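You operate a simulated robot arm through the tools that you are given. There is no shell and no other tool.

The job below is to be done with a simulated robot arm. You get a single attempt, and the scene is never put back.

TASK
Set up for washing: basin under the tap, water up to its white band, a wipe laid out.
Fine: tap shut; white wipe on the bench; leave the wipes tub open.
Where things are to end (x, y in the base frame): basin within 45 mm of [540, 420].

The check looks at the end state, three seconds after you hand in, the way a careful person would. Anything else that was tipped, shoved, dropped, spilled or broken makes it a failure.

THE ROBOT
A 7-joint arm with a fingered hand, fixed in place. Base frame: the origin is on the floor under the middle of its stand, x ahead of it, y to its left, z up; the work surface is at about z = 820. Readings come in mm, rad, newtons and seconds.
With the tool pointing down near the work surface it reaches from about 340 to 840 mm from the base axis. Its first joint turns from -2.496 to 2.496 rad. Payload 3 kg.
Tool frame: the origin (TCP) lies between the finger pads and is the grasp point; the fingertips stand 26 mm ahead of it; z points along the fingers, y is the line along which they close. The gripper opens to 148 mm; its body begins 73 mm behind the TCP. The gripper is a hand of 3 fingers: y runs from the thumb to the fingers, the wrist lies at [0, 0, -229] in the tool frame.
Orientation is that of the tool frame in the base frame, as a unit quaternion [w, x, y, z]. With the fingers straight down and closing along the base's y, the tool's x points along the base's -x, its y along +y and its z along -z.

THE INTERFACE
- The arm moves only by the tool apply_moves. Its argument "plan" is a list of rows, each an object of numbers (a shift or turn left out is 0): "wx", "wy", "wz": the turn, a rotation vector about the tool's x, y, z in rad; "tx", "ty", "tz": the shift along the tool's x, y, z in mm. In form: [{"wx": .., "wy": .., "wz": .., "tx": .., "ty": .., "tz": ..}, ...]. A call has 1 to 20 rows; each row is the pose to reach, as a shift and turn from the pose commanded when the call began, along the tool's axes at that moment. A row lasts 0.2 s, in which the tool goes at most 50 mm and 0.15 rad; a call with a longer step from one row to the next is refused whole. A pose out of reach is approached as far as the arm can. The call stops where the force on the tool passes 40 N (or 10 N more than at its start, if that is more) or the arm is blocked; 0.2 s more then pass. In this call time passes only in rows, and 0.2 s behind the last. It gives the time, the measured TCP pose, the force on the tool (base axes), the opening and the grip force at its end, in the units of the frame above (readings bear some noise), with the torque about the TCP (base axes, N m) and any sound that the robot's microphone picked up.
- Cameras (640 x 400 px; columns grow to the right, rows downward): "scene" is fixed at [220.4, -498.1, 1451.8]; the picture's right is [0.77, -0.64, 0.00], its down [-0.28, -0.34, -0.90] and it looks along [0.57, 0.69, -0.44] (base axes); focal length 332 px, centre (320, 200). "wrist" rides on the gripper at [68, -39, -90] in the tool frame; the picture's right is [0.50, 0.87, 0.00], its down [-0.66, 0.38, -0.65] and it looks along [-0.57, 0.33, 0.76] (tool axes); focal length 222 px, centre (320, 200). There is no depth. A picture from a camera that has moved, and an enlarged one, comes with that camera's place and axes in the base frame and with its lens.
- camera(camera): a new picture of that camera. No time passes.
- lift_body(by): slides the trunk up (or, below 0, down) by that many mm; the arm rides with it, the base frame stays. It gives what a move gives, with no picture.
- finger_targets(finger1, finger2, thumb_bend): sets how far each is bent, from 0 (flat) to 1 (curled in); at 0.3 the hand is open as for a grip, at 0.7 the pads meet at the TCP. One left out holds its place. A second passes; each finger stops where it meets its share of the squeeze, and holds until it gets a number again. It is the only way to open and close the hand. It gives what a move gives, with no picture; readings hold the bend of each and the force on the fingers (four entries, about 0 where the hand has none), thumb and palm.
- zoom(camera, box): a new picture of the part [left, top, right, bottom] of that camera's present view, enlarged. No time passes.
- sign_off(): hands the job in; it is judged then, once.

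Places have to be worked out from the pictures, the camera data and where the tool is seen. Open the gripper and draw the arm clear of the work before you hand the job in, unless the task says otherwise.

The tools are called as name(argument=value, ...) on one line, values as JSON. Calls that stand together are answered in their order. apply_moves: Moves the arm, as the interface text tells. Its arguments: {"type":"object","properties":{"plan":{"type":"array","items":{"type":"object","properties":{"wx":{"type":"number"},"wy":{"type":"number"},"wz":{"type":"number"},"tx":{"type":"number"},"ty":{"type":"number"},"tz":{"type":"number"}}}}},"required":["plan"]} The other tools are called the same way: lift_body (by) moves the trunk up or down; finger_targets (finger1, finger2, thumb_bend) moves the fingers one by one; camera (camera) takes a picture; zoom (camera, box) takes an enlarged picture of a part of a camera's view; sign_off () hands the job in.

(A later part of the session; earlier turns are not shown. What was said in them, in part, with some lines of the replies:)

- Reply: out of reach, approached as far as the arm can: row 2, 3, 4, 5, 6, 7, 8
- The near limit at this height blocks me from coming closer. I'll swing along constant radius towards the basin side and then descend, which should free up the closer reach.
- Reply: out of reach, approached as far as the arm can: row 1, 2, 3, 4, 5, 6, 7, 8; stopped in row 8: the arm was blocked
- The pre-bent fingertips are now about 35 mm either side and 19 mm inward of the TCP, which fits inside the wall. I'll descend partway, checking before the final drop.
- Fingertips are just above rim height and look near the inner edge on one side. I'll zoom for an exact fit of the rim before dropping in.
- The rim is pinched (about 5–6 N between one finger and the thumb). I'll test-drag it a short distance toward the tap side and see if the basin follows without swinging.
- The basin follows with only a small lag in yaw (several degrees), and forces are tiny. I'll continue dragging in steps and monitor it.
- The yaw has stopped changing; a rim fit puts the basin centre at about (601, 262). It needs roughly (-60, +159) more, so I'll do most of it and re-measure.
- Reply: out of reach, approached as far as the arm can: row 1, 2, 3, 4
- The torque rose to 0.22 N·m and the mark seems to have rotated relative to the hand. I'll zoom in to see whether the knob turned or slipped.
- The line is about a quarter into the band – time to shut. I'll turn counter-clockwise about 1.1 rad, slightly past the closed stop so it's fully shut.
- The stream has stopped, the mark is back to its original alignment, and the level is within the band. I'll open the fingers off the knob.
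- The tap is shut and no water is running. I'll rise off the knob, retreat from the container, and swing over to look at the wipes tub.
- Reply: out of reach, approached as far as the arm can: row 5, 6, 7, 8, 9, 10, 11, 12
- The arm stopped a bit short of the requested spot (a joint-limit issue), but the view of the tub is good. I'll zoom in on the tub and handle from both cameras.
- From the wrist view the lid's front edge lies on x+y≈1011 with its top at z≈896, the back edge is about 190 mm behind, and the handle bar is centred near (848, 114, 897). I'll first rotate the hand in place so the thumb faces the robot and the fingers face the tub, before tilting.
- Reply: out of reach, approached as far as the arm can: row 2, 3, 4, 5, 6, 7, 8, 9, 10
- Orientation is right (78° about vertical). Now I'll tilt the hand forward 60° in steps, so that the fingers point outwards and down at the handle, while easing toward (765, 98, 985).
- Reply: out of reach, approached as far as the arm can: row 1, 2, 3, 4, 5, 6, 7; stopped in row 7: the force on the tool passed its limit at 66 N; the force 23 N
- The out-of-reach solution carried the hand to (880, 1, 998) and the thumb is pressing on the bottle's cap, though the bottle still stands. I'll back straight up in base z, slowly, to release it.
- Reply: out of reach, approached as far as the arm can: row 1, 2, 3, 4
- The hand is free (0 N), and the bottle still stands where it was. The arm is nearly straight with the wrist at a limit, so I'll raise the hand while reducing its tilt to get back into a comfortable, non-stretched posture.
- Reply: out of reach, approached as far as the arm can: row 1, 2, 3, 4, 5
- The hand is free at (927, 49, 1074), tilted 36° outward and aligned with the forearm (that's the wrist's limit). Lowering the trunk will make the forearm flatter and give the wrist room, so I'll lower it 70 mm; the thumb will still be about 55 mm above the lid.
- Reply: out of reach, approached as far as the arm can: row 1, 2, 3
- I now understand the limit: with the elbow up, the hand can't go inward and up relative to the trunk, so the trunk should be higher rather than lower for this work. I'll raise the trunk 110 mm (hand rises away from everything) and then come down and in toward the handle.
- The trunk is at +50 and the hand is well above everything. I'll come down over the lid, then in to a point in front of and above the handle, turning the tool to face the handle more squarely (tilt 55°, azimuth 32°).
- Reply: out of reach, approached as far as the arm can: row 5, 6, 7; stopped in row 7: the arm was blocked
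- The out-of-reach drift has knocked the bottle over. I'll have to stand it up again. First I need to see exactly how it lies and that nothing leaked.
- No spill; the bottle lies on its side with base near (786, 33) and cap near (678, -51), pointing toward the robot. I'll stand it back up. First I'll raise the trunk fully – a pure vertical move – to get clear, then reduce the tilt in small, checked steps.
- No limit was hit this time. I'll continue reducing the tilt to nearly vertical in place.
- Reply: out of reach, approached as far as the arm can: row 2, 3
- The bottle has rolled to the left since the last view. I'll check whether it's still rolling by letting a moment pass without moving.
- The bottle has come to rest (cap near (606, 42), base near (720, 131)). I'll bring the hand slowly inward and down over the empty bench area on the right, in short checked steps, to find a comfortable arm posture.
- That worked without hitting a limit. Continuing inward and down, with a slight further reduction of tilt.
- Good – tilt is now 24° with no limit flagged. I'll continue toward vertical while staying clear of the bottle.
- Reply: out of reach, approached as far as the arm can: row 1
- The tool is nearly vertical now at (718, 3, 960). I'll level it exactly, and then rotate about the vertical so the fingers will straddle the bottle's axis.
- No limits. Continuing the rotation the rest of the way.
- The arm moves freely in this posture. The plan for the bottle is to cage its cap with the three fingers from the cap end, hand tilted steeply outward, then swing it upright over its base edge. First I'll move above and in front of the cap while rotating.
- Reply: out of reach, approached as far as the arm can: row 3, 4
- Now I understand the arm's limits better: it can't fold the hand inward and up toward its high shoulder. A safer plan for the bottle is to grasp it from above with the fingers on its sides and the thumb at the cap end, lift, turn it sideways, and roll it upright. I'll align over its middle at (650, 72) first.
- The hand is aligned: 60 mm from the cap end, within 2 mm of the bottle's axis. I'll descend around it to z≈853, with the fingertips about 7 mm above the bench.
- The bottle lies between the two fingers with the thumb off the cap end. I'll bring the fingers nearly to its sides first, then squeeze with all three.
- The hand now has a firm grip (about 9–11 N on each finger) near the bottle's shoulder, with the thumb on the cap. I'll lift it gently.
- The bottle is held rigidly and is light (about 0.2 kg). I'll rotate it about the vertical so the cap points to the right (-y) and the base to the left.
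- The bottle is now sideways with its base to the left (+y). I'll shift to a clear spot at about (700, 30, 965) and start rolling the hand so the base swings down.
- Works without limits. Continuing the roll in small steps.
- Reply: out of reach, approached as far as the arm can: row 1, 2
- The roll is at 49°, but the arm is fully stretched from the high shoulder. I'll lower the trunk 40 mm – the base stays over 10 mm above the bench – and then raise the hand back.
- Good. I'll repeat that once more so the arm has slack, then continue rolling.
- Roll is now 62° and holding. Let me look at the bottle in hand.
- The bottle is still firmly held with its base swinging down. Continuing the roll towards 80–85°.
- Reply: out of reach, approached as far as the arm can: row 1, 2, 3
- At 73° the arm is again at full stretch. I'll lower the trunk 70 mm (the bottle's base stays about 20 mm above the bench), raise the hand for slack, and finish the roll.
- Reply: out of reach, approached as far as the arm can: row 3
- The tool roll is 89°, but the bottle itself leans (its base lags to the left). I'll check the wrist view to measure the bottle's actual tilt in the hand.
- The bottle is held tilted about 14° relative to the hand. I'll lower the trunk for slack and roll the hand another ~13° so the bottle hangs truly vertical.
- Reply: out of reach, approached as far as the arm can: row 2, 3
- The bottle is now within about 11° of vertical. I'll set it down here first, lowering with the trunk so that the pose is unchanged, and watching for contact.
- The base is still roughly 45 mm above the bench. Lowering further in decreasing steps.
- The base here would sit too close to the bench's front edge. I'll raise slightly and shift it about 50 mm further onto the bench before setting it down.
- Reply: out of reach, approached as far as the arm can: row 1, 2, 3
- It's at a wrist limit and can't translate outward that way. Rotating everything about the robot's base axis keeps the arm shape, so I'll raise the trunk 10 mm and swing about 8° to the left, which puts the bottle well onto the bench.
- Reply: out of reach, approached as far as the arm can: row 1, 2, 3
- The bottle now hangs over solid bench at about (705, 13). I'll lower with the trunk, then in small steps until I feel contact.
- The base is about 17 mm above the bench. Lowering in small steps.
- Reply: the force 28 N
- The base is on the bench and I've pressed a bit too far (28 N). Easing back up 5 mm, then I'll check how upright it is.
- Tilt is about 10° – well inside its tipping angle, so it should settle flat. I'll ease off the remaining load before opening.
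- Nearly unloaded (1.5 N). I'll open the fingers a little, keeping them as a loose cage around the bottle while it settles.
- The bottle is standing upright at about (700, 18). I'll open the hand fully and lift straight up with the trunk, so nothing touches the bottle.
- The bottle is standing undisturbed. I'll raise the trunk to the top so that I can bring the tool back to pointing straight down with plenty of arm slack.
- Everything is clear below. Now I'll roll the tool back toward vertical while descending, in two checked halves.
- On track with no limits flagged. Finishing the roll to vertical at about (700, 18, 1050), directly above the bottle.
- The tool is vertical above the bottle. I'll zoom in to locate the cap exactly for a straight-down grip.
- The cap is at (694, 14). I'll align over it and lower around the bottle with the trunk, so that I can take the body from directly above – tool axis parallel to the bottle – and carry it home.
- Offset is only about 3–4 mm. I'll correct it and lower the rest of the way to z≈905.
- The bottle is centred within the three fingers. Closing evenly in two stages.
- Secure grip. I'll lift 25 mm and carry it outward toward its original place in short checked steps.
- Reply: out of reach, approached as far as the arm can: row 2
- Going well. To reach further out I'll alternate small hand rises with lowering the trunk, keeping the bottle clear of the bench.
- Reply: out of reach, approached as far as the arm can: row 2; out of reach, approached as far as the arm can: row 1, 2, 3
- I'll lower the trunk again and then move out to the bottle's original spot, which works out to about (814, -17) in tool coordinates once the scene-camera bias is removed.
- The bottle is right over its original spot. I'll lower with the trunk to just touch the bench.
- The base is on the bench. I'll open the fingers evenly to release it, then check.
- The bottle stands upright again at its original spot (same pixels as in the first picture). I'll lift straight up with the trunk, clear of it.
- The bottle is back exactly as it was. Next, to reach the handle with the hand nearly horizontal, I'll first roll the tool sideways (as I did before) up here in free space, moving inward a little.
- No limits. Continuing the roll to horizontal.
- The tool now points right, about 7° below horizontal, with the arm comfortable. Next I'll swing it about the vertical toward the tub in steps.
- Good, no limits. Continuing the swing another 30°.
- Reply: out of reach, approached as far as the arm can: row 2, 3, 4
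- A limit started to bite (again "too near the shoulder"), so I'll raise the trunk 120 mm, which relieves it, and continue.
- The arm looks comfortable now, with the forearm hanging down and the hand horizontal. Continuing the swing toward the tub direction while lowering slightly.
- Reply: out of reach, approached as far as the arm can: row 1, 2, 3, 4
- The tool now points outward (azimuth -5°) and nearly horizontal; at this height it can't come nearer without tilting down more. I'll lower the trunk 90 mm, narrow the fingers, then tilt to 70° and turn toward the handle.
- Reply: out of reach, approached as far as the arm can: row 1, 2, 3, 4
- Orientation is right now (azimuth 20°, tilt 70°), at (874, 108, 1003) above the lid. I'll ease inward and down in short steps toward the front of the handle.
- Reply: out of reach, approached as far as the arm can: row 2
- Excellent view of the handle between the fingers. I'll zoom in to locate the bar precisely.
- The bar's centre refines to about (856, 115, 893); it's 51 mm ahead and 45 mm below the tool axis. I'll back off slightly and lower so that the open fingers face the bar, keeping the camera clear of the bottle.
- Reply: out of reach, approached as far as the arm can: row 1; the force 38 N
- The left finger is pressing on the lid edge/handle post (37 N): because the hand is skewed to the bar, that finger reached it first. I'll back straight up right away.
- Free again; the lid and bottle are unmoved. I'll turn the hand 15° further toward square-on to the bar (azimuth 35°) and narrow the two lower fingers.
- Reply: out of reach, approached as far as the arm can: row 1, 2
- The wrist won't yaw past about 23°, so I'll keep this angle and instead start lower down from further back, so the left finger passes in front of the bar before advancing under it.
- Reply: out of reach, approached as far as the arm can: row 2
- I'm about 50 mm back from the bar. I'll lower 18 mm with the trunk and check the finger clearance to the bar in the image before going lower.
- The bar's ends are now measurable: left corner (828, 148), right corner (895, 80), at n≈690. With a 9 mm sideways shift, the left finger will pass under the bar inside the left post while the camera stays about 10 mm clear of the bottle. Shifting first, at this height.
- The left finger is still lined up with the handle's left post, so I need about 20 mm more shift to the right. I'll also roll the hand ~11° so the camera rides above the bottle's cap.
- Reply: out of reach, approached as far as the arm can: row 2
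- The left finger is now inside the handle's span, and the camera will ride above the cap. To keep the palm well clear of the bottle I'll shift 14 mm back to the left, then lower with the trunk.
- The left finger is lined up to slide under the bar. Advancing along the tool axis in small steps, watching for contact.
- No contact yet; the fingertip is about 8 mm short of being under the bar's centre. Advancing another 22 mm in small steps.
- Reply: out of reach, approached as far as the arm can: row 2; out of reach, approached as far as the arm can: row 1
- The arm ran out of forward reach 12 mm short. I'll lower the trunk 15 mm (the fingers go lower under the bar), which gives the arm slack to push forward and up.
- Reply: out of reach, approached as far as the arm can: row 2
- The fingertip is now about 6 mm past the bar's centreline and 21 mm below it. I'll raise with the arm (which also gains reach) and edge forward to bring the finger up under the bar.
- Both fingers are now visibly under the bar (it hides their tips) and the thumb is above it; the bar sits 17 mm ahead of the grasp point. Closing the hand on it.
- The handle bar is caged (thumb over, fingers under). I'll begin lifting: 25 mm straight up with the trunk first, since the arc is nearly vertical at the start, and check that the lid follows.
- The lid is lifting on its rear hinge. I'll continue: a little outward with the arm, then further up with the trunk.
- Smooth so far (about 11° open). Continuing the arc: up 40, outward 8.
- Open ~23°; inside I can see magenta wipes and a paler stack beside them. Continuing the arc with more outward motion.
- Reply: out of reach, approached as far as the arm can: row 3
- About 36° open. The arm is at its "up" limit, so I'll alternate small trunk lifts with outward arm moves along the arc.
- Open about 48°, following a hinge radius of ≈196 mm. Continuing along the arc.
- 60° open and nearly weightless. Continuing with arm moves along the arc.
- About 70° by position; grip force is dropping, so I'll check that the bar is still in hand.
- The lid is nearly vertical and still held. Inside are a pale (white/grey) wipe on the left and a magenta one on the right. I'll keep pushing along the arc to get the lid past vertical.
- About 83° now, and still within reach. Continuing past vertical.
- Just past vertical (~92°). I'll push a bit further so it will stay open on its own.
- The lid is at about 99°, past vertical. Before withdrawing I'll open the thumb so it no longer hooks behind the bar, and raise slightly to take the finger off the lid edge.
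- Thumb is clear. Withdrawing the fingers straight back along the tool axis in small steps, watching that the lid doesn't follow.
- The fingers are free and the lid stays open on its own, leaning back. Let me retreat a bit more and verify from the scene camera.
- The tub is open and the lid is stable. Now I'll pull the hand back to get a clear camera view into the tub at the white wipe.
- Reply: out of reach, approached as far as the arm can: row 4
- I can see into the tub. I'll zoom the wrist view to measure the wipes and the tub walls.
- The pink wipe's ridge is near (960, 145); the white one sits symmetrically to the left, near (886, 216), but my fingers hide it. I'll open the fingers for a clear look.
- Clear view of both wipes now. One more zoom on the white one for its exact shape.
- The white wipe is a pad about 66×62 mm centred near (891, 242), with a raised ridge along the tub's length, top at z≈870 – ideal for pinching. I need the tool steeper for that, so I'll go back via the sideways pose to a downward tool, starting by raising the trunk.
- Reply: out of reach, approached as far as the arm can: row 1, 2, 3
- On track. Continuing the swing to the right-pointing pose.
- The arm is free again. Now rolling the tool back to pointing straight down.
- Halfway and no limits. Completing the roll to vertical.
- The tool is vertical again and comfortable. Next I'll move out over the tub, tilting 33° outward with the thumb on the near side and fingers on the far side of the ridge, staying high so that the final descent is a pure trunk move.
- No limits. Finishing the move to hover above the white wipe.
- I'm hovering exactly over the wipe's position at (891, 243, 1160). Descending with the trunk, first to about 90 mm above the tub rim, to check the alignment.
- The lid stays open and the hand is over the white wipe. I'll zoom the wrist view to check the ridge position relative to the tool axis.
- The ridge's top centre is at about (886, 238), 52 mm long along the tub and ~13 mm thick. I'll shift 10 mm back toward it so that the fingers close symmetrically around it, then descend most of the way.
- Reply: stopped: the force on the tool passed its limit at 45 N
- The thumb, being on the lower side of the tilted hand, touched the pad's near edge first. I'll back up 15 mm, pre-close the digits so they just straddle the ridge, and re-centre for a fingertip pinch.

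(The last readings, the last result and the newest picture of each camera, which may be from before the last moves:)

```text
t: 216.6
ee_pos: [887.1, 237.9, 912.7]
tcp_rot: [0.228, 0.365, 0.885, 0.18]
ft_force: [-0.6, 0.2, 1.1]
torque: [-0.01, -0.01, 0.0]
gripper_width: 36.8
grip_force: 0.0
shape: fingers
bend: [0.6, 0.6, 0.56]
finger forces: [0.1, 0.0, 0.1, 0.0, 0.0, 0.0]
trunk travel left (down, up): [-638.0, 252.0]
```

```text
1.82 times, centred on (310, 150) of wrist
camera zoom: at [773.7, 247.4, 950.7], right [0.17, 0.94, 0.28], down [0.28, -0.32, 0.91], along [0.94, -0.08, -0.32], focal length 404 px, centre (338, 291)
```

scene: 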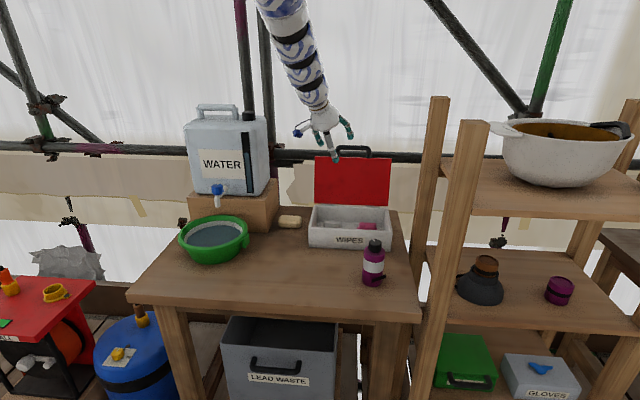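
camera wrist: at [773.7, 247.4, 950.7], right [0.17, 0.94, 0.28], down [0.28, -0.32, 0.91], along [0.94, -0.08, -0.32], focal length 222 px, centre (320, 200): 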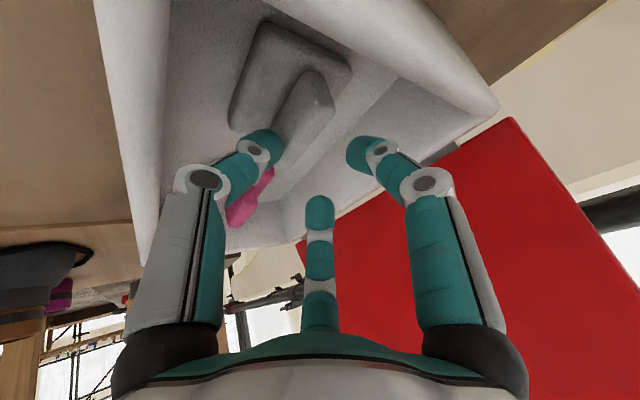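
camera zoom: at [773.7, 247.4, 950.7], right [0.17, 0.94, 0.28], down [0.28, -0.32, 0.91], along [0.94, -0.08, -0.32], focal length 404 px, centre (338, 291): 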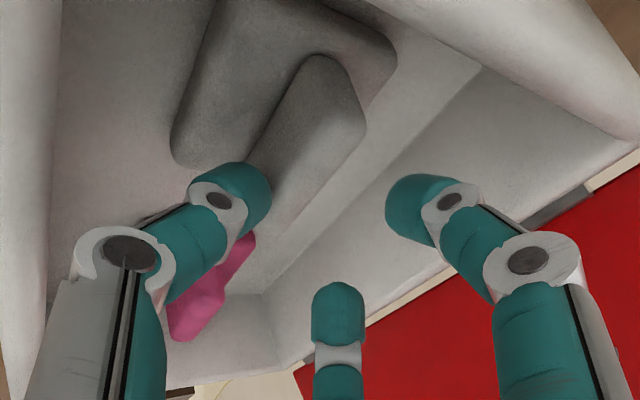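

Recentring: the fingertip pinch point needs to come back about 14 mm so it meets over the ridge. Then I'll lower to just above the pad.

apply_moves(plan=[{"tx": 4.8, "ty": -10.5, "tz": -7.5}])

lift_body(by=-14)

zoom(camera="wrist", box=[180, 40, 440, 260])

zoom(camera="scene", box=[300, 190, 390, 260])

```text
t: 217.0
ee_pos: [872.1, 232.2, 913.9]
tcp_rot: [0.226, 0.365, 0.885, 0.179]
ft_force: [-0.3, 0.6, -0.2]
torque: [0.0, -0.02, 0.0]
gripper_width: 36.5
grip_force: 0.0
shape: fingers
bend: [0.6, 0.6, 0.56]
finger forces: [0.0, 0.0, 0.0, 0.1, 0.0, 0.1]
trunk travel left (down, up): [-638.0, 252.0]
```

```text
t: 217.6
ee_pos: [875.1, 233.8, 904.5]
tcp_rot: [0.229, 0.364, 0.884, 0.181]
ft_force: [7.2, 4.0, 37.0]
torque: [-1.34, 1.5, 0.11]
gripper_width: 29.3
grip_force: 18.9
shape: fingers
bend: [0.6, 0.6, 0.56]
finger forces: [0.1, 0.0, 0.0, 0.0, 37.6, 0.0]
trunk travel left (down, up): [-624.0, 266.0]
```

```text
1.82 times, centred on (310, 150) of wrist
camera zoom: at [760.3, 243.3, 940.7], right [0.17, 0.94, 0.28], down [0.27, -0.32, 0.91], along [0.95, -0.08, -0.31], focal length 404 px, centre (338, 291)
```

zoom: 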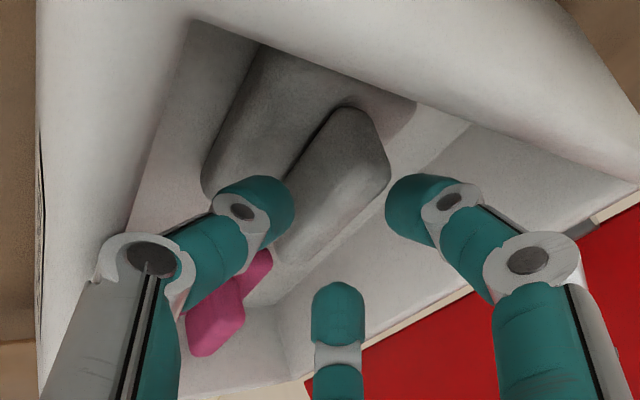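

```text
5.71 times, centred on (345, 225) of scene
camera zoom: at [220.4, -498.1, 1451.8], right [0.77, -0.64, 0.0], down [-0.28, -0.34, -0.9], along [0.57, 0.69, -0.44], focal length 1899 px, centre (177, 57)
```

zoom: 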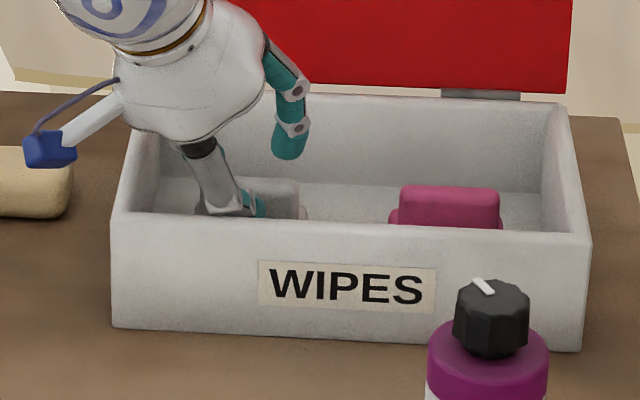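

The thumb's knuckle is catching on the tub's front wall, not the wipe. I'll back off and re-tilt the hand so that it leans sideways along the tub's length (toward the left) instead of over the front wall; then thumb and fingers sit level on either side of the ridge.

lift_body(by=22)

apply_moves(plan=[{"tx": -2.3, "ty": 4.7, "tz": -4.4, "wx": 0.0847, "wy": -0.0599, "wz": -0.0279}, {"tx": -4.5, "ty": 9.3, "tz": -8.8, "wx": 0.1695, "wy": -0.1198, "wz": -0.0559}, {"tx": -6.8, "ty": 14, "tz": -13.2, "wx": 0.2542, "wy": -0.1797, "wz": -0.0838}, {"tx": -9, "ty": 18.6, "tz": -17.6, "wx": 0.3389, "wy": -0.2396, "wz": -0.1117}])

camera(camera="wrist")

zoom(camera="scene", box=[290, 150, 410, 270])

```text
t: 218.3
ee_pos: [873.4, 232.8, 918.4]
tcp_rot: [0.227, 0.365, 0.885, 0.178]
ft_force: [0.1, 0.8, -0.9]
torque: [0.03, 0.01, -0.01]
gripper_width: 36.5
grip_force: 0.1
shape: fingers
bend: [0.6, 0.6, 0.56]
finger forces: [0.0, 0.1, 0.0, 0.1, 0.0, 0.0]
trunk travel left (down, up): [-646.0, 244.0]
```

```text
t: 219.3
ee_pos: [879.9, 235.3, 947.0]
tcp_rot: [0.276, 0.367, 0.888, -0.032]
ft_force: [-0.6, -0.6, 0.2]
torque: [0.03, -0.01, 0.01]
gripper_width: 36.4
grip_force: 0.0
shape: fingers
bend: [0.6, 0.6, 0.56]
finger forces: [0.1, 0.0, 0.0, 0.0, 0.1, 0.0]
trunk travel left (down, up): [-646.0, 244.0]
```

```text
taken
camera wrist: at [772.7, 272.9, 981.8], right [0.29, 0.95, -0.13], down [0.33, 0.03, 0.94], along [0.9, -0.32, -0.3], focal length 222 px, centre (320, 200)
```

wrist: 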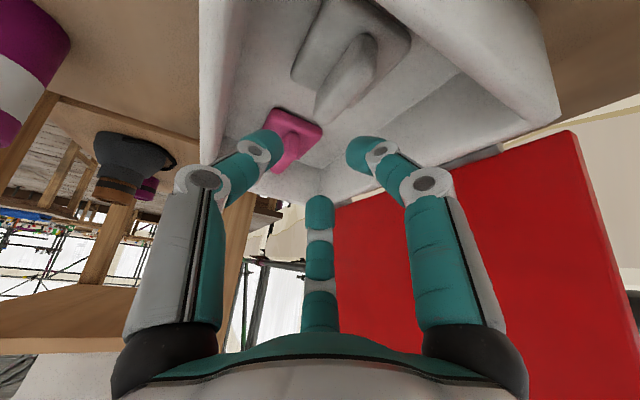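

```text
3.33 times, centred on (350, 210) of scene
camera zoom: at [220.4, -498.1, 1451.8], right [0.77, -0.64, 0.0], down [-0.28, -0.34, -0.9], along [0.57, 0.69, -0.44], focal length 1108 px, centre (220, 167)
```

zoom: 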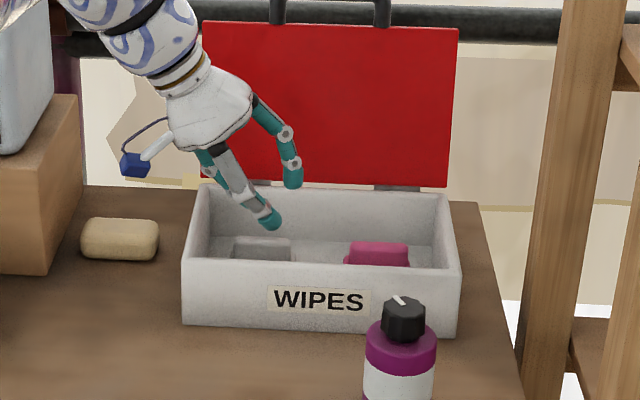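

Orientation achieved without limits, and the ridge is now plainly visible between thumb and fingers. Zooming to measure it from this pose.

zoom(camera="wrist", box=[230, 0, 450, 210])

```text
1.90 times, centred on (340, 105) of wrist
camera zoom: at [772.7, 272.9, 981.8], right [0.29, 0.95, -0.13], down [0.33, 0.03, 0.94], along [0.9, -0.32, -0.3], focal length 423 px, centre (282, 381)
```

zoom: 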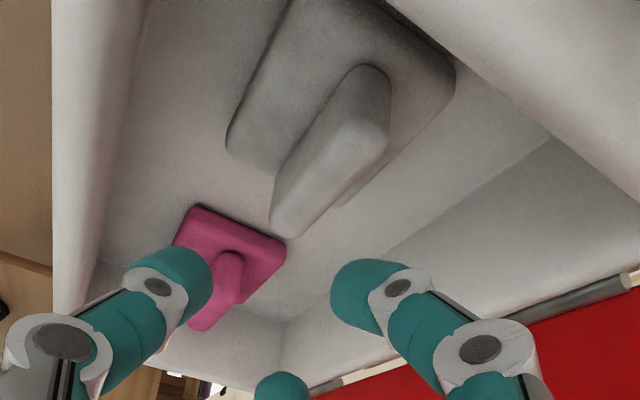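

The ridge is confirmed: centre (885.5, 238), top z≈872. But the digits' outward knuckles still conflict with the walls in this roll. The best fit is to turn the hand so one finger goes on the far side, one near-left, and the thumb at the ridge's right end, tilted only 18°. I'll rise and rotate to that.

apply_moves(plan=[{"tx": -2.3, "ty": 0.1, "tz": -4.9, "wx": -0.034, "wy": 0.025, "wz": -0.1229}, {"tx": -4.5, "ty": 0.2, "tz": -9.8, "wx": -0.0681, "wy": 0.0499, "wz": -0.2458}, {"tx": -6.8, "ty": 0.3, "tz": -14.6, "wx": -0.1021, "wy": 0.0749, "wz": -0.3686}, {"tx": -9, "ty": 0.4, "tz": -19.5, "wx": -0.1362, "wy": 0.0998, "wz": -0.4915}, {"tx": -11.3, "ty": 0.5, "tz": -24.4, "wx": -0.1702, "wy": 0.1248, "wz": -0.6144}])

```text
t: 220.5
ee_pos: [876.4, 236.1, 974.3]
tcp_rot: [0.229, 0.057, 0.972, -0.014]
ft_force: [0.6, -1.0, -0.1]
torque: [0.02, -0.01, 0.01]
gripper_width: 35.7
grip_force: 0.2
shape: fingers
bend: [0.6, 0.6, 0.56]
finger forces: [0.0, 0.0, 0.0, 0.1, 0.0, 0.0]
trunk travel left (down, up): [-646.0, 244.0]
```

Half done without limits; completing the rotation.

apply_moves(plan=[{"tx": -1.5, "ty": -0.5, "tz": -5.1, "wx": -0.034, "wy": 0.025, "wz": -0.1229}, {"tx": -2.9, "ty": -1, "tz": -10.2, "wx": -0.0681, "wy": 0.0499, "wz": -0.2458}, {"tx": -4.4, "ty": -1.6, "tz": -15.2, "wx": -0.1021, "wy": 0.0749, "wz": -0.3686}, {"tx": -5.8, "ty": -2.1, "tz": -20.3, "wx": -0.1362, "wy": 0.0998, "wz": -0.4915}, {"tx": -7.3, "ty": -2.6, "tz": -25.4, "wx": -0.1702, "wy": 0.1248, "wz": -0.6144}])

camera(camera="wrist")

zoom(camera="scene", box=[290, 130, 410, 270])

```text
t: 221.7
ee_pos: [871.1, 235.0, 997.8]
tcp_rot: [0.157, -0.258, 0.953, 0.001]
ft_force: [0.3, 0.0, -0.5]
torque: [0.0, 0.0, -0.01]
gripper_width: 36.2
grip_force: 0.1
shape: fingers
bend: [0.6, 0.6, 0.56]
finger forces: [0.1, 0.0, 0.1, 0.0, 0.1, 0.1]
trunk travel left (down, up): [-646.0, 244.0]
```

```text
taken
camera wrist: at [806.7, 160.5, 1067.2], right [-0.84, 0.51, -0.22], down [0.15, 0.59, 0.79], along [0.53, 0.63, -0.57], focal length 222 px, centre (320, 200)
```

wrist: 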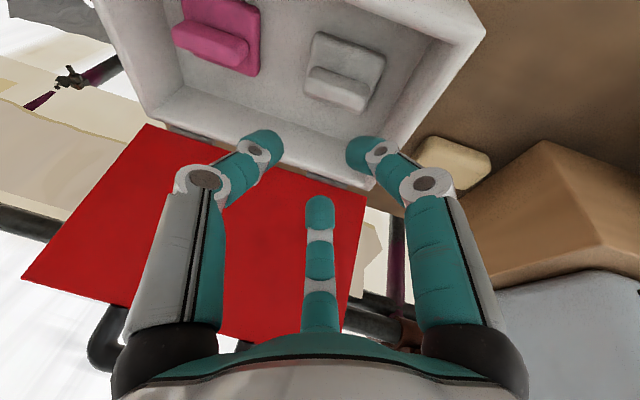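

```text
2.86 times, centred on (350, 200) of scene
camera zoom: at [220.4, -498.1, 1451.8], right [0.77, -0.64, 0.0], down [-0.28, -0.34, -0.9], along [0.57, 0.69, -0.44], focal length 949 px, centre (234, 200)
```

zoom: 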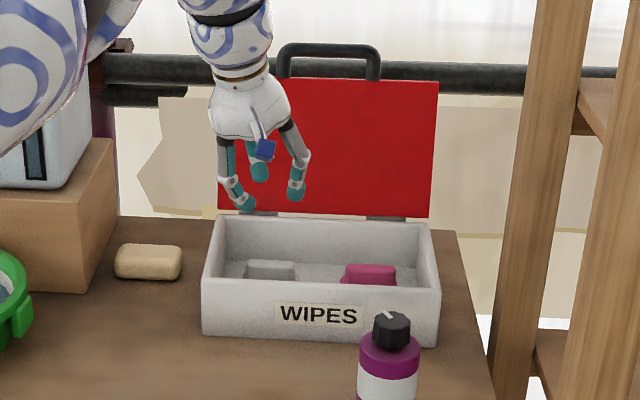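

In place, with a clear view of the white wipe. Zooming to verify the ridge position in this pose.

zoom(camera="wrist", box=[270, 0, 420, 140])

```text
2.86 times, centred on (345, 70) of wrist
camera zoom: at [806.7, 160.5, 1067.2], right [-0.84, 0.51, -0.22], down [0.15, 0.59, 0.79], along [0.53, 0.63, -0.57], focal length 635 px, centre (249, 571)
```

zoom: 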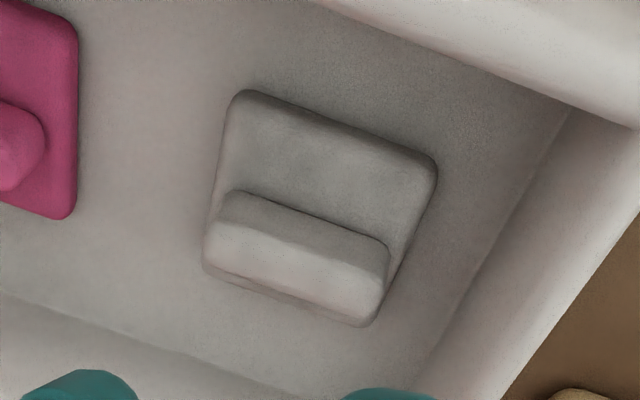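

The ridge centre checks out at about (886.5, 237). I'll set the digits open around it, centre the tool, and descend with the trunk.

finger_targets(finger1=0.54, finger2=0.54, thumb_bend=0.44)

apply_moves(plan=[{"tx": -4.2, "ty": -3.2, "tz": 1.6}])

lift_body(by=-70)

camera(camera="wrist")

```text
t: 222.7
ee_pos: [870.2, 233.7, 1001.0]
tcp_rot: [0.157, -0.256, 0.954, 0.001]
ft_force: [0.1, 0.5, 0.2]
torque: [-0.03, -0.01, 0.02]
gripper_width: 65.6
grip_force: 0.1
shape: fingers
bend: [0.54, 0.54, 0.44]
finger forces: [0.1, 0.1, 0.1, 0.0, 0.0, 0.0]
trunk travel left (down, up): [-646.0, 244.0]
```

```text
t: 223.1
ee_pos: [876.2, 232.5, 998.8]
tcp_rot: [0.156, -0.255, 0.954, 0.001]
ft_force: [-0.3, -1.0, -0.3]
torque: [-0.04, 0.0, 0.05]
gripper_width: 65.4
grip_force: 0.0
shape: fingers
bend: [0.54, 0.54, 0.44]
finger forces: [0.0, 0.0, 0.1, 0.1, 0.0, 0.0]
trunk travel left (down, up): [-646.0, 244.0]
```

```text
t: 224.2
ee_pos: [876.2, 232.8, 929.7]
tcp_rot: [0.157, -0.256, 0.954, 0.001]
ft_force: [-0.2, 0.3, -0.2]
torque: [0.01, 0.02, 0.0]
gripper_width: 65.7
grip_force: 0.0
shape: fingers
bend: [0.54, 0.54, 0.44]
finger forces: [0.0, 0.0, 0.0, 0.1, 0.1, 0.0]
trunk travel left (down, up): [-576.0, 314.0]
```

```text
taken
camera wrist: at [812.2, 159.0, 997.5], right [-0.83, 0.51, -0.22], down [0.16, 0.59, 0.79], along [0.53, 0.62, -0.57], focal length 222 px, centre (320, 200)
```

wrist: 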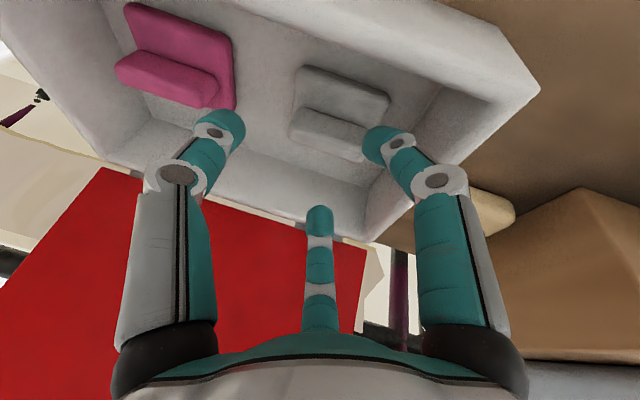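

The ridge will end up within 2–3 mm of the tool axis. Continuing down.

lift_body(by=-25)

lift_body(by=-9)

camera(camera="wrist")

zoom(camera="scene", box=[300, 170, 400, 270])

```text
t: 224.9
ee_pos: [875.5, 232.1, 904.1]
tcp_rot: [0.157, -0.257, 0.954, 0.001]
ft_force: [0.3, 0.7, -0.3]
torque: [-0.06, -0.01, -0.01]
gripper_width: 65.7
grip_force: 0.0
shape: fingers
bend: [0.54, 0.54, 0.44]
finger forces: [0.0, 0.1, 0.0, 0.0, 0.0, 0.1]
trunk travel left (down, up): [-551.0, 339.0]
```

```text
t: 225.5
ee_pos: [875.7, 233.1, 895.4]
tcp_rot: [0.158, -0.256, 0.954, 0.001]
ft_force: [0.3, -0.1, 0.7]
torque: [0.03, -0.02, 0.02]
gripper_width: 65.6
grip_force: 0.0
shape: fingers
bend: [0.54, 0.54, 0.44]
finger forces: [0.0, 0.1, 0.0, 0.1, 0.0, 0.0]
trunk travel left (down, up): [-542.0, 348.0]
```

```text
taken
camera wrist: at [812.1, 159.1, 963.5], right [-0.83, 0.51, -0.22], down [0.16, 0.59, 0.79], along [0.53, 0.62, -0.57], focal length 222 px, centre (320, 200)
```

wrist: 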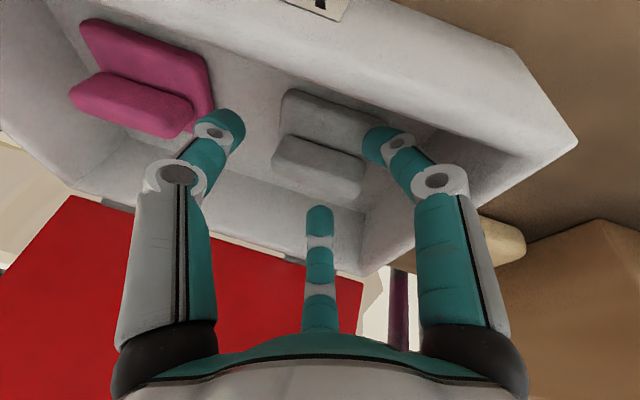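

```text
4.00 times, centred on (350, 220) of scene
camera zoom: at [220.4, -498.1, 1451.8], right [0.77, -0.64, 0.0], down [-0.28, -0.34, -0.9], along [0.57, 0.69, -0.44], focal length 1329 px, centre (200, 120)
```

zoom: 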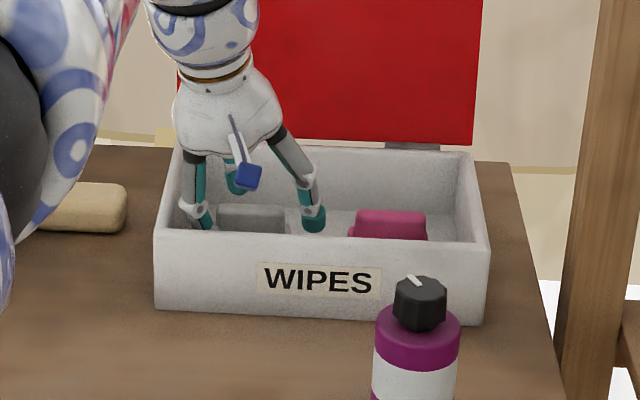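

No contact, and the ridge sits between the three digits. Lowering 4 mm more, then closing.

lift_body(by=-4)

finger_targets(finger1=0.72, finger2=0.72, thumb_bend=0.6)

camera(camera="wrist")

zoom(camera="scene", box=[300, 170, 400, 270])

```text
t: 226.0
ee_pos: [874.7, 234.1, 891.4]
tcp_rot: [0.157, -0.256, 0.954, 0.001]
ft_force: [-1.1, -0.3, 2.5]
torque: [-0.02, 0.08, 0.01]
gripper_width: 65.0
grip_force: 1.5
shape: fingers
bend: [0.55, 0.54, 0.44]
finger forces: [2.7, 0.1, 0.1, 0.1, 0.0, 0.1]
trunk travel left (down, up): [-538.0, 352.0]
```

```text
t: 227.0
ee_pos: [875.5, 232.8, 891.8]
tcp_rot: [0.157, -0.257, 0.954, 0.001]
ft_force: [-0.2, -0.8, -0.5]
torque: [-0.04, 0.02, 0.01]
gripper_width: 19.2
grip_force: 6.8
shape: fingers
bend: [0.67, 0.65, 0.59]
finger forces: [5.3, 6.9, 0.1, 0.0, 1.6, 0.0]
trunk travel left (down, up): [-538.0, 352.0]
```

```text
taken
camera wrist: at [812.2, 159.0, 959.4], right [-0.83, 0.51, -0.22], down [0.16, 0.59, 0.79], along [0.53, 0.62, -0.57], focal length 222 px, centre (320, 200)
```

wrist: 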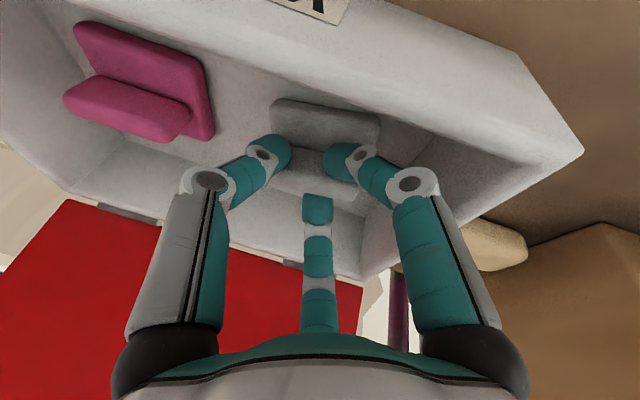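

```text
4.00 times, centred on (350, 220) of scene
camera zoom: at [220.4, -498.1, 1451.8], right [0.77, -0.64, 0.0], down [-0.28, -0.34, -0.9], along [0.57, 0.69, -0.44], focal length 1329 px, centre (200, 120)
```

zoom: 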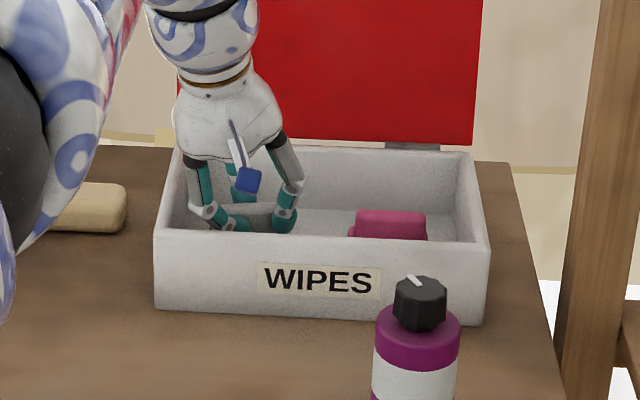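

The ridge is pinched (5–7 N on the fingers, thumb touching its end). Lifting gently with the trunk.

lift_body(by=30)

zoom(camera="scene", box=[300, 170, 400, 270])

camera(camera="wrist")

```text
t: 227.8
ee_pos: [876.0, 231.2, 921.3]
tcp_rot: [0.157, -0.256, 0.954, 0.002]
ft_force: [-0.2, 0.3, -0.6]
torque: [0.01, 0.03, 0.0]
gripper_width: 19.3
grip_force: 7.0
shape: fingers
bend: [0.67, 0.65, 0.59]
finger forces: [5.4, 6.8, 0.0, 0.1, 1.6, 0.0]
trunk travel left (down, up): [-568.0, 322.0]
```

```text
4.00 times, centred on (350, 220) of scene
camera zoom: at [220.4, -498.1, 1451.8], right [0.77, -0.64, 0.0], down [-0.28, -0.34, -0.9], along [0.57, 0.69, -0.44], focal length 1329 px, centre (200, 120)
```

zoom: 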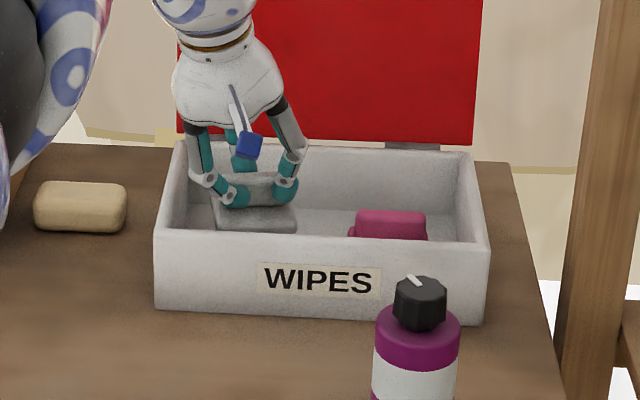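

```text
taken
camera wrist: at [812.4, 159.0, 989.3], right [-0.83, 0.51, -0.22], down [0.16, 0.59, 0.79], along [0.53, 0.62, -0.57], focal length 222 px, centre (320, 200)
```

wrist: 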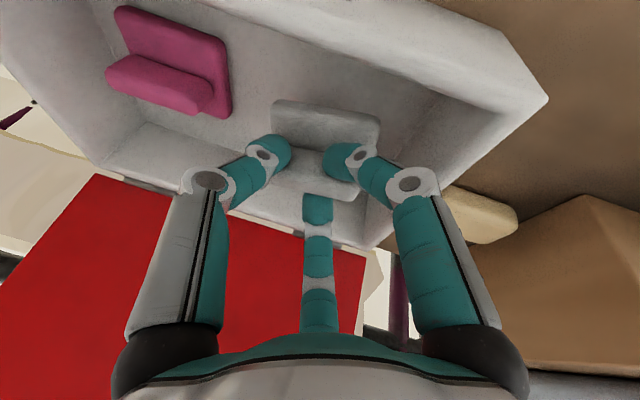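

The white wipe is coming up cleanly with the hand. I'll lift it well clear of the tub rim.

lift_body(by=70)

zoom(camera="scene", box=[290, 140, 410, 270])

```text
t: 228.8
ee_pos: [876.3, 233.4, 992.0]
tcp_rot: [0.157, -0.256, 0.954, 0.002]
ft_force: [-0.8, 1.2, -0.5]
torque: [0.01, 0.02, -0.04]
gripper_width: 19.3
grip_force: 7.1
shape: fingers
bend: [0.67, 0.65, 0.59]
finger forces: [5.4, 6.8, 0.1, 0.0, 1.5, 0.1]
trunk travel left (down, up): [-638.0, 252.0]
```

```text
3.08 times, centred on (350, 205) of scene
camera zoom: at [220.4, -498.1, 1451.8], right [0.77, -0.64, 0.0], down [-0.28, -0.34, -0.9], along [0.57, 0.69, -0.44], focal length 1022 px, centre (228, 185)
```

zoom: 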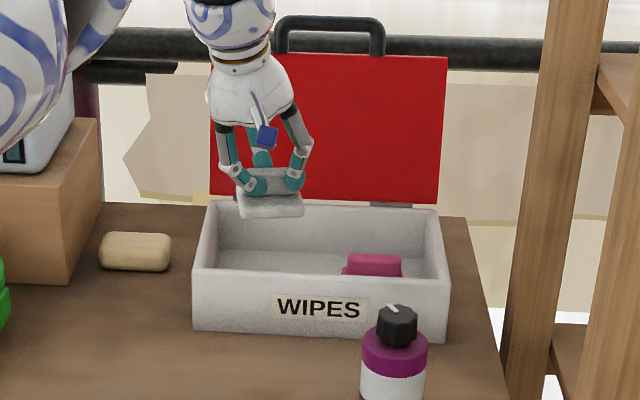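

The wipe is clear of the tub. Raising the trunk further for arm slack, then carrying it forward over the front wall in checked steps.

lift_body(by=95)

apply_moves(plan=[{"tx": 34, "ty": 8, "tz": 21}, {"tx": 68, "ty": 16, "tz": 42}, {"tx": 101, "ty": 24.5, "tz": 63}])

zoom(camera="scene", box=[250, 130, 410, 300])

```text
t: 230.1
ee_pos: [876.3, 232.6, 1086.9]
tcp_rot: [0.157, -0.257, 0.953, 0.002]
ft_force: [-0.1, -0.4, 0.2]
torque: [0.0, -0.02, 0.01]
gripper_width: 19.5
grip_force: 7.4
shape: fingers
bend: [0.67, 0.65, 0.59]
finger forces: [5.3, 6.9, 0.0, 0.1, 1.6, 0.0]
trunk travel left (down, up): [-733.0, 157.0]
```

```text
t: 230.9
ee_pos: [799.1, 210.4, 994.2]
tcp_rot: [0.158, -0.257, 0.953, 0.002]
ft_force: [-0.4, -0.1, 0.9]
torque: [0.05, 0.01, -0.01]
gripper_width: 19.0
grip_force: 6.6
shape: fingers
bend: [0.67, 0.65, 0.59]
finger forces: [5.2, 6.7, 0.0, 0.0, 1.5, 0.0]
trunk travel left (down, up): [-733.0, 157.0]
```

```text
2.35 times, centred on (330, 215) of scene
camera zoom: at [220.4, -498.1, 1451.8], right [0.77, -0.64, 0.0], down [-0.28, -0.34, -0.9], along [0.57, 0.69, -0.44], focal length 782 px, centre (296, 165)
```

zoom: 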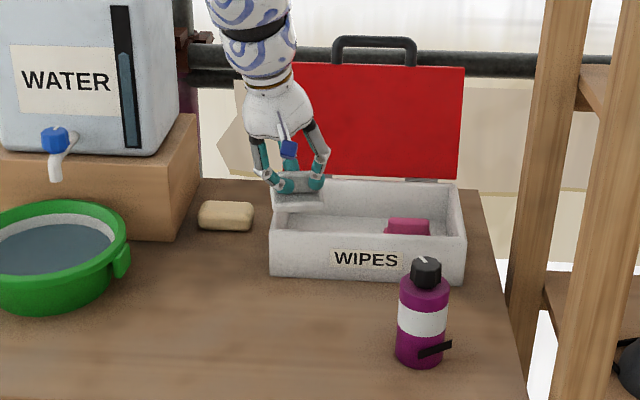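

Clear of the front wall. Raising the trunk and bringing the wipe down over the open bench in front.

lift_body(by=85)

apply_moves(plan=[{"tx": 32, "ty": 4, "tz": 25}, {"tx": 64, "ty": 8.5, "tz": 50}, {"tx": 96, "ty": 12.7, "tz": 75}, {"tx": 128, "ty": 17, "tz": 100}])

camera(camera="scene")

```text
t: 232.1
ee_pos: [800.0, 210.6, 1078.5]
tcp_rot: [0.157, -0.257, 0.954, 0.001]
ft_force: [-0.7, 0.0, 0.1]
torque: [-0.02, 0.0, 0.01]
gripper_width: 18.8
grip_force: 6.7
shape: fingers
bend: [0.67, 0.65, 0.59]
finger forces: [5.4, 6.9, 0.0, 0.0, 1.5, 0.0]
trunk travel left (down, up): [-818.0, 72.0]
```

```text
t: 233.1
ee_pos: [716.3, 170.0, 943.3]
tcp_rot: [0.156, -0.256, 0.954, 0.0]
ft_force: [0.8, 0.0, -0.7]
torque: [-0.01, -0.02, 0.01]
gripper_width: 18.9
grip_force: 7.0
shape: fingers
bend: [0.67, 0.65, 0.59]
finger forces: [5.4, 6.8, 0.0, 0.0, 1.4, 0.0]
trunk travel left (down, up): [-818.0, 72.0]
```

```text
taken
```

scene: 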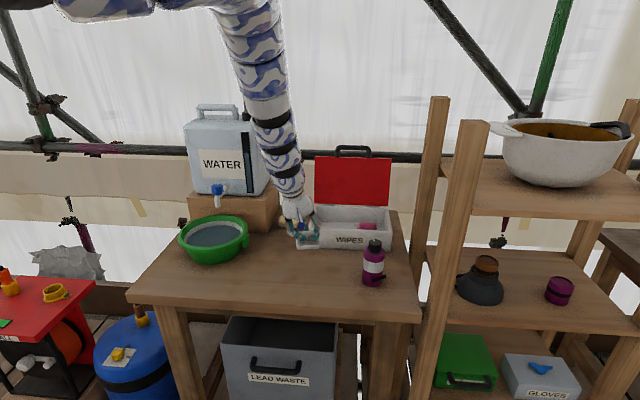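

The wipe is over clear bench at about (727, 173). Lowering with the trunk to set it down gently.

lift_body(by=-48)

lift_body(by=-5)

lift_body(by=-3)

zoom(camera="scene", box=[260, 180, 360, 280])

```text
t: 234.0
ee_pos: [716.8, 172.2, 895.1]
tcp_rot: [0.157, -0.256, 0.954, 0.001]
ft_force: [-0.2, 0.1, -0.3]
torque: [0.03, -0.03, -0.04]
gripper_width: 18.4
grip_force: 6.3
shape: fingers
bend: [0.67, 0.65, 0.59]
finger forces: [5.3, 6.8, 0.1, 0.0, 1.5, 0.0]
trunk travel left (down, up): [-770.0, 120.0]
```

```text
t: 234.6
ee_pos: [715.3, 171.6, 890.4]
tcp_rot: [0.158, -0.256, 0.954, 0.001]
ft_force: [0.6, -0.3, 0.3]
torque: [0.01, -0.01, 0.0]
gripper_width: 18.3
grip_force: 7.1
shape: fingers
bend: [0.67, 0.65, 0.59]
finger forces: [5.3, 6.8, 0.0, 0.1, 1.4, 0.0]
trunk travel left (down, up): [-765.0, 125.0]
```

```text
t: 235.1
ee_pos: [716.2, 171.9, 887.7]
tcp_rot: [0.157, -0.256, 0.954, 0.001]
ft_force: [0.0, -0.1, 0.5]
torque: [0.02, 0.01, 0.0]
gripper_width: 18.3
grip_force: 6.1
shape: fingers
bend: [0.67, 0.65, 0.59]
finger forces: [5.2, 6.7, 0.1, 0.0, 1.3, 0.0]
trunk travel left (down, up): [-762.0, 128.0]
```

```text
4.00 times, centred on (310, 230) of scene
camera zoom: at [220.4, -498.1, 1451.8], right [0.77, -0.64, 0.0], down [-0.28, -0.34, -0.9], along [0.57, 0.69, -0.44], focal length 1329 px, centre (360, 80)
```

zoom: 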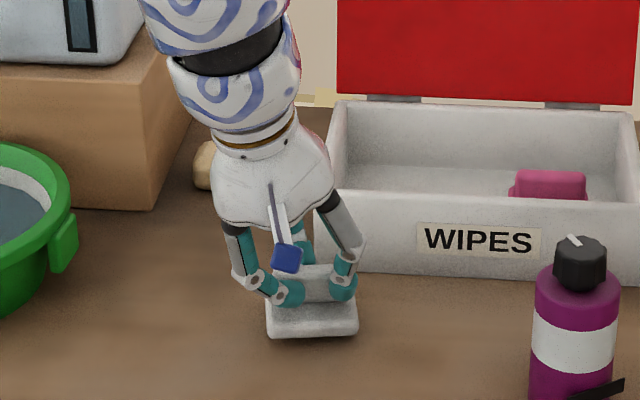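

Not touching yet – by the picture there are still ~10–15 mm to go. Continuing in small steps.

lift_body(by=-4)

lift_body(by=-3)

lift_body(by=-3)

```text
t: 235.6
ee_pos: [716.7, 172.2, 883.2]
tcp_rot: [0.157, -0.256, 0.954, 0.001]
ft_force: [0.0, 0.8, -0.9]
torque: [-0.02, -0.02, 0.01]
gripper_width: 18.6
grip_force: 6.8
shape: fingers
bend: [0.67, 0.65, 0.59]
finger forces: [5.3, 6.7, 0.0, 0.0, 1.5, 0.0]
trunk travel left (down, up): [-758.0, 132.0]
```

```text
t: 236.1
ee_pos: [715.4, 171.1, 880.8]
tcp_rot: [0.158, -0.256, 0.954, 0.001]
ft_force: [0.1, 0.3, 0.4]
torque: [-0.01, 0.0, -0.01]
gripper_width: 18.4
grip_force: 6.5
shape: fingers
bend: [0.67, 0.65, 0.59]
finger forces: [5.4, 6.7, 0.0, 0.0, 1.5, 0.0]
trunk travel left (down, up): [-755.0, 135.0]
```

```text
t: 236.7
ee_pos: [716.6, 171.1, 878.3]
tcp_rot: [0.157, -0.256, 0.954, 0.001]
ft_force: [0.1, 1.4, 2.0]
torque: [-0.04, -0.01, 0.02]
gripper_width: 17.4
grip_force: 6.6
shape: fingers
bend: [0.67, 0.64, 0.6]
finger forces: [5.3, 7.5, 0.0, 0.1, 1.1, 0.0]
trunk travel left (down, up): [-752.0, 138.0]
```

Contact is felt (2 N) – the wipe is on the bench. Opening the fingers to release it.

finger_targets(finger1=0.53, finger2=0.53, thumb_bend=0.45)

lift_body(by=60)

zoom(camera="scene", box=[250, 170, 400, 290])

camera(camera="wrist")

```text
t: 237.7
ee_pos: [716.9, 170.3, 877.4]
tcp_rot: [0.158, -0.256, 0.954, 0.001]
ft_force: [1.0, -0.8, 4.2]
torque: [-0.03, 0.05, 0.06]
gripper_width: 60.1
grip_force: 1.5
shape: fingers
bend: [0.57, 0.53, 0.45]
finger forces: [4.2, 0.0, 0.0, 0.0, 0.0, 0.0]
trunk travel left (down, up): [-752.0, 138.0]
```

```text
t: 238.7
ee_pos: [716.8, 171.1, 936.4]
tcp_rot: [0.157, -0.257, 0.954, 0.001]
ft_force: [0.7, -0.4, 0.9]
torque: [0.01, 0.04, -0.02]
gripper_width: 65.3
grip_force: 0.0
shape: fingers
bend: [0.53, 0.53, 0.45]
finger forces: [0.1, 0.1, 0.0, 0.0, 0.0, 0.0]
trunk travel left (down, up): [-812.0, 78.0]
```

```text
3.33 times, centred on (325, 230) of scene
camera zoom: at [220.4, -498.1, 1451.8], right [0.77, -0.64, 0.0], down [-0.28, -0.34, -0.9], along [0.57, 0.69, -0.44], focal length 1108 px, centre (303, 100)
```

zoom: 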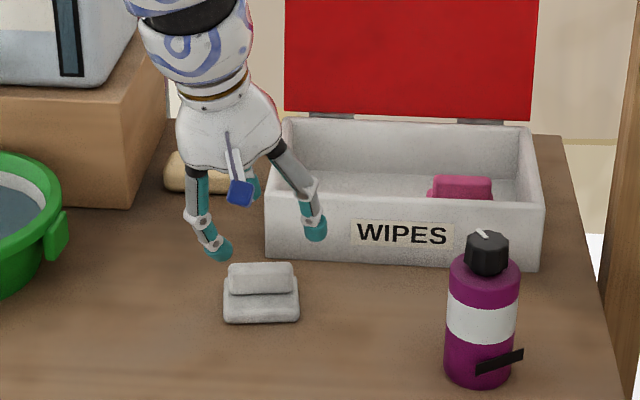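

```text
taken
camera wrist: at [652.6, 97.3, 1005.2], right [-0.83, 0.51, -0.22], down [0.16, 0.59, 0.79], along [0.53, 0.62, -0.57], focal length 222 px, centre (320, 200)
```

wrist: 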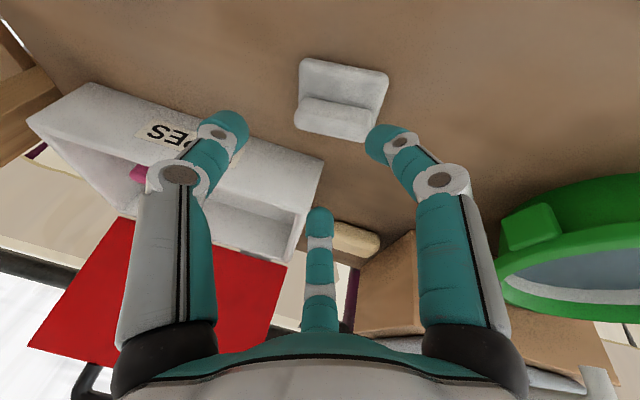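

The white wipe is lying flat on the bench and the tub is open. Now I'll open the hand, raise the trunk fully and move the arm up clear of the work.

lift_body(by=78)

finger_targets(finger1=0.3, finger2=0.3, thumb_bend=0.3)

apply_moves(plan=[{"tx": -16, "ty": -28, "tz": -21}, {"tx": -32, "ty": -56, "tz": -42}, {"tx": -48, "ty": -84, "tz": -63}, {"tx": -64, "ty": -112, "tz": -84}, {"tx": -80, "ty": -140, "tz": -104}])

camera(camera="scene")

```text
t: 239.8
ee_pos: [716.7, 171.0, 1015.0]
tcp_rot: [0.157, -0.256, 0.954, 0.001]
ft_force: [-1.1, 0.7, -0.7]
torque: [0.0, 0.0, -0.02]
gripper_width: 65.3
grip_force: 0.0
shape: fingers
bend: [0.53, 0.53, 0.45]
finger forces: [0.0, 0.0, 0.0, 0.0, 0.0, 0.1]
trunk travel left (down, up): [-890.0, 0.0]
```

```text
t: 240.8
ee_pos: [715.9, 170.8, 1016.4]
tcp_rot: [0.157, -0.256, 0.954, 0.002]
ft_force: [0.2, -0.8, -0.5]
torque: [0.0, 0.02, 0.01]
gripper_width: 126.7
grip_force: 0.0
shape: fingers
bend: [0.3, 0.3, 0.3]
finger forces: [0.1, 0.0, 0.0, 0.0, 0.0, 0.1]
trunk travel left (down, up): [-890.0, 0.0]
```

```text
t: 242.0
ee_pos: [823.4, 80.3, 1146.8]
tcp_rot: [0.157, -0.256, 0.954, 0.002]
ft_force: [0.4, 0.7, 0.3]
torque: [0.03, 0.02, -0.01]
gripper_width: 126.6
grip_force: 0.0
shape: fingers
bend: [0.3, 0.3, 0.3]
finger forces: [0.0, 0.0, 0.1, 0.1, 0.1, 0.0]
out of reach, approached as far as the arm can: row 5
trunk travel left (down, up): [-890.0, 0.0]
```

```text
taken
```

scene: 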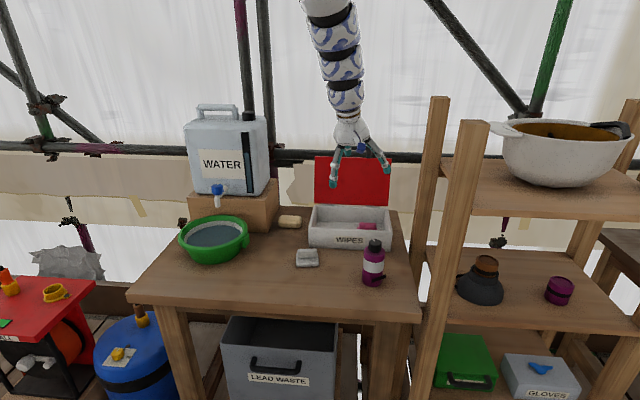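

Everything looks in place. A final close check of the tap, the basin's water level, the tub and the bottle.

zoom(camera="scene", box=[170, 160, 270, 270])

zoom(camera="scene", box=[180, 210, 255, 260])

zoom(camera="scene", box=[230, 140, 420, 310])

camera(camera="wrist")

```text
3.64 times, centred on (220, 215) of scene
camera zoom: at [220.4, -498.1, 1451.8], right [0.77, -0.64, 0.0], down [-0.28, -0.34, -0.9], along [0.57, 0.69, -0.44], focal length 1208 px, centre (684, 146)
```

zoom: 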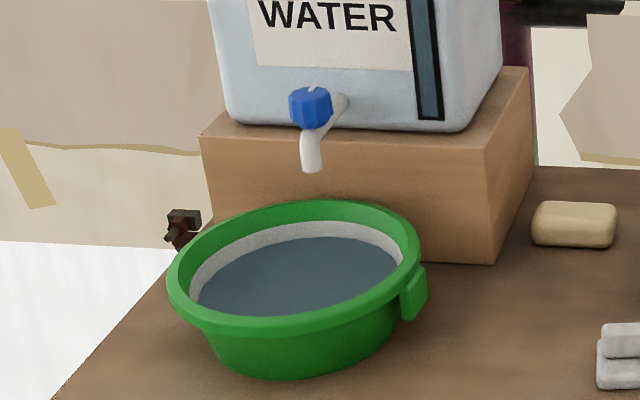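

```text
8.00 times, centred on (218, 235) of scene
camera zoom: at [220.4, -498.1, 1451.8], right [0.77, -0.64, 0.0], down [-0.28, -0.34, -0.9], along [0.57, 0.69, -0.44], focal length 2658 px, centre (1140, -80)
```

zoom: 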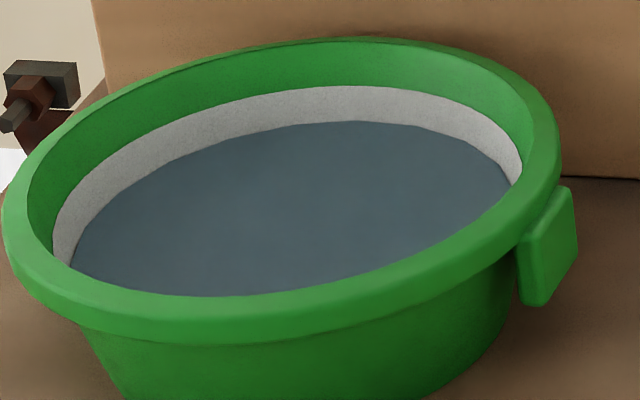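

```text
2.35 times, centred on (325, 225) of scene
camera zoom: at [220.4, -498.1, 1451.8], right [0.77, -0.64, 0.0], down [-0.28, -0.34, -0.9], along [0.57, 0.69, -0.44], focal length 782 px, centre (308, 141)
```

zoom: 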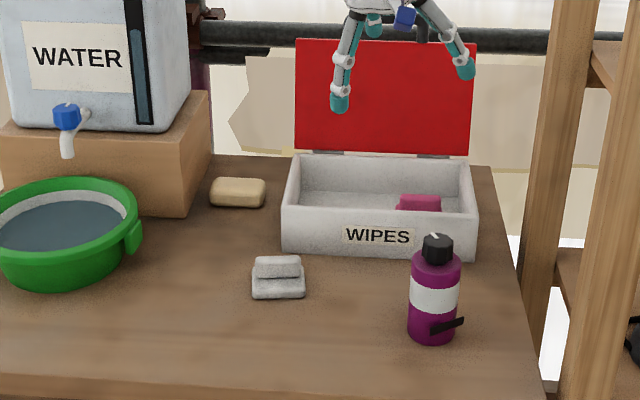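

```text
taken
camera wrist: at [759.6, 7.5, 1215.3], right [-0.83, 0.51, -0.22], down [0.16, 0.59, 0.79], along [0.53, 0.62, -0.57], focal length 222 px, centre (320, 200)
```

wrist: 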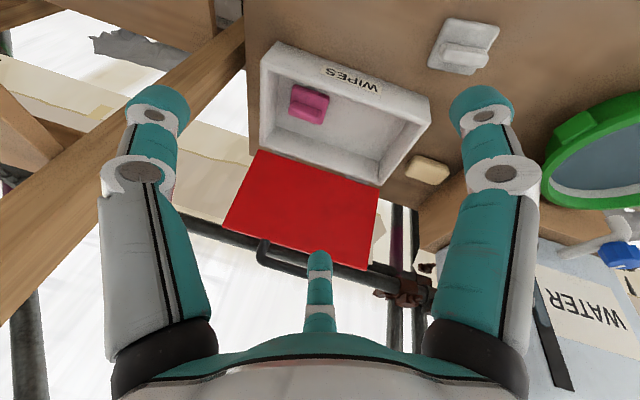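

Final check:
- **Basin:** under the spout, with the water line inside the white band and unchanged since I shut the tap.
- **Tap:** shut, with no stream.
- **Wipes:** the white wipe lies flat on the bench, and the tub is open and in its original place.
- **Bottle:** I knocked it over partway through. I stood it back up within a pixel or so of where it started, with no spill visible.
- **Arm:** the hand is open and clear of the work.

Handing in.

sign_off()

```text
The job is handed in.
```

The washing setup is done and handed in. I knocked the bottle over partway through, but stood it back up.

- **Basin:** it sits under the tap at about (536, 418), roughly 5 mm from the target. The water is about a quarter of the way up into the white band.
- **Tap:** it is shut and nothing is running.
- **Wipe:** the white wipe lies flat on the bench in front of the tub. The pink one is still in the tub.
- **Tub:** the lid stands open on its own, leaning back, and the tub has not moved.
- **Bottle:** the arm swung into it after a move went out of reach. I saw no spill, and it is upright again within a pixel or so of its starting place in the scene camera.
- **Contact forces:** in two earlier moves I pressed on things harder than intended. One pressed the bottle's cap, where the tool force peaked at 66 N. The other pressed the lid or handle at about 37 N. I saw no damage from either.

The hand is open and clear of the work.
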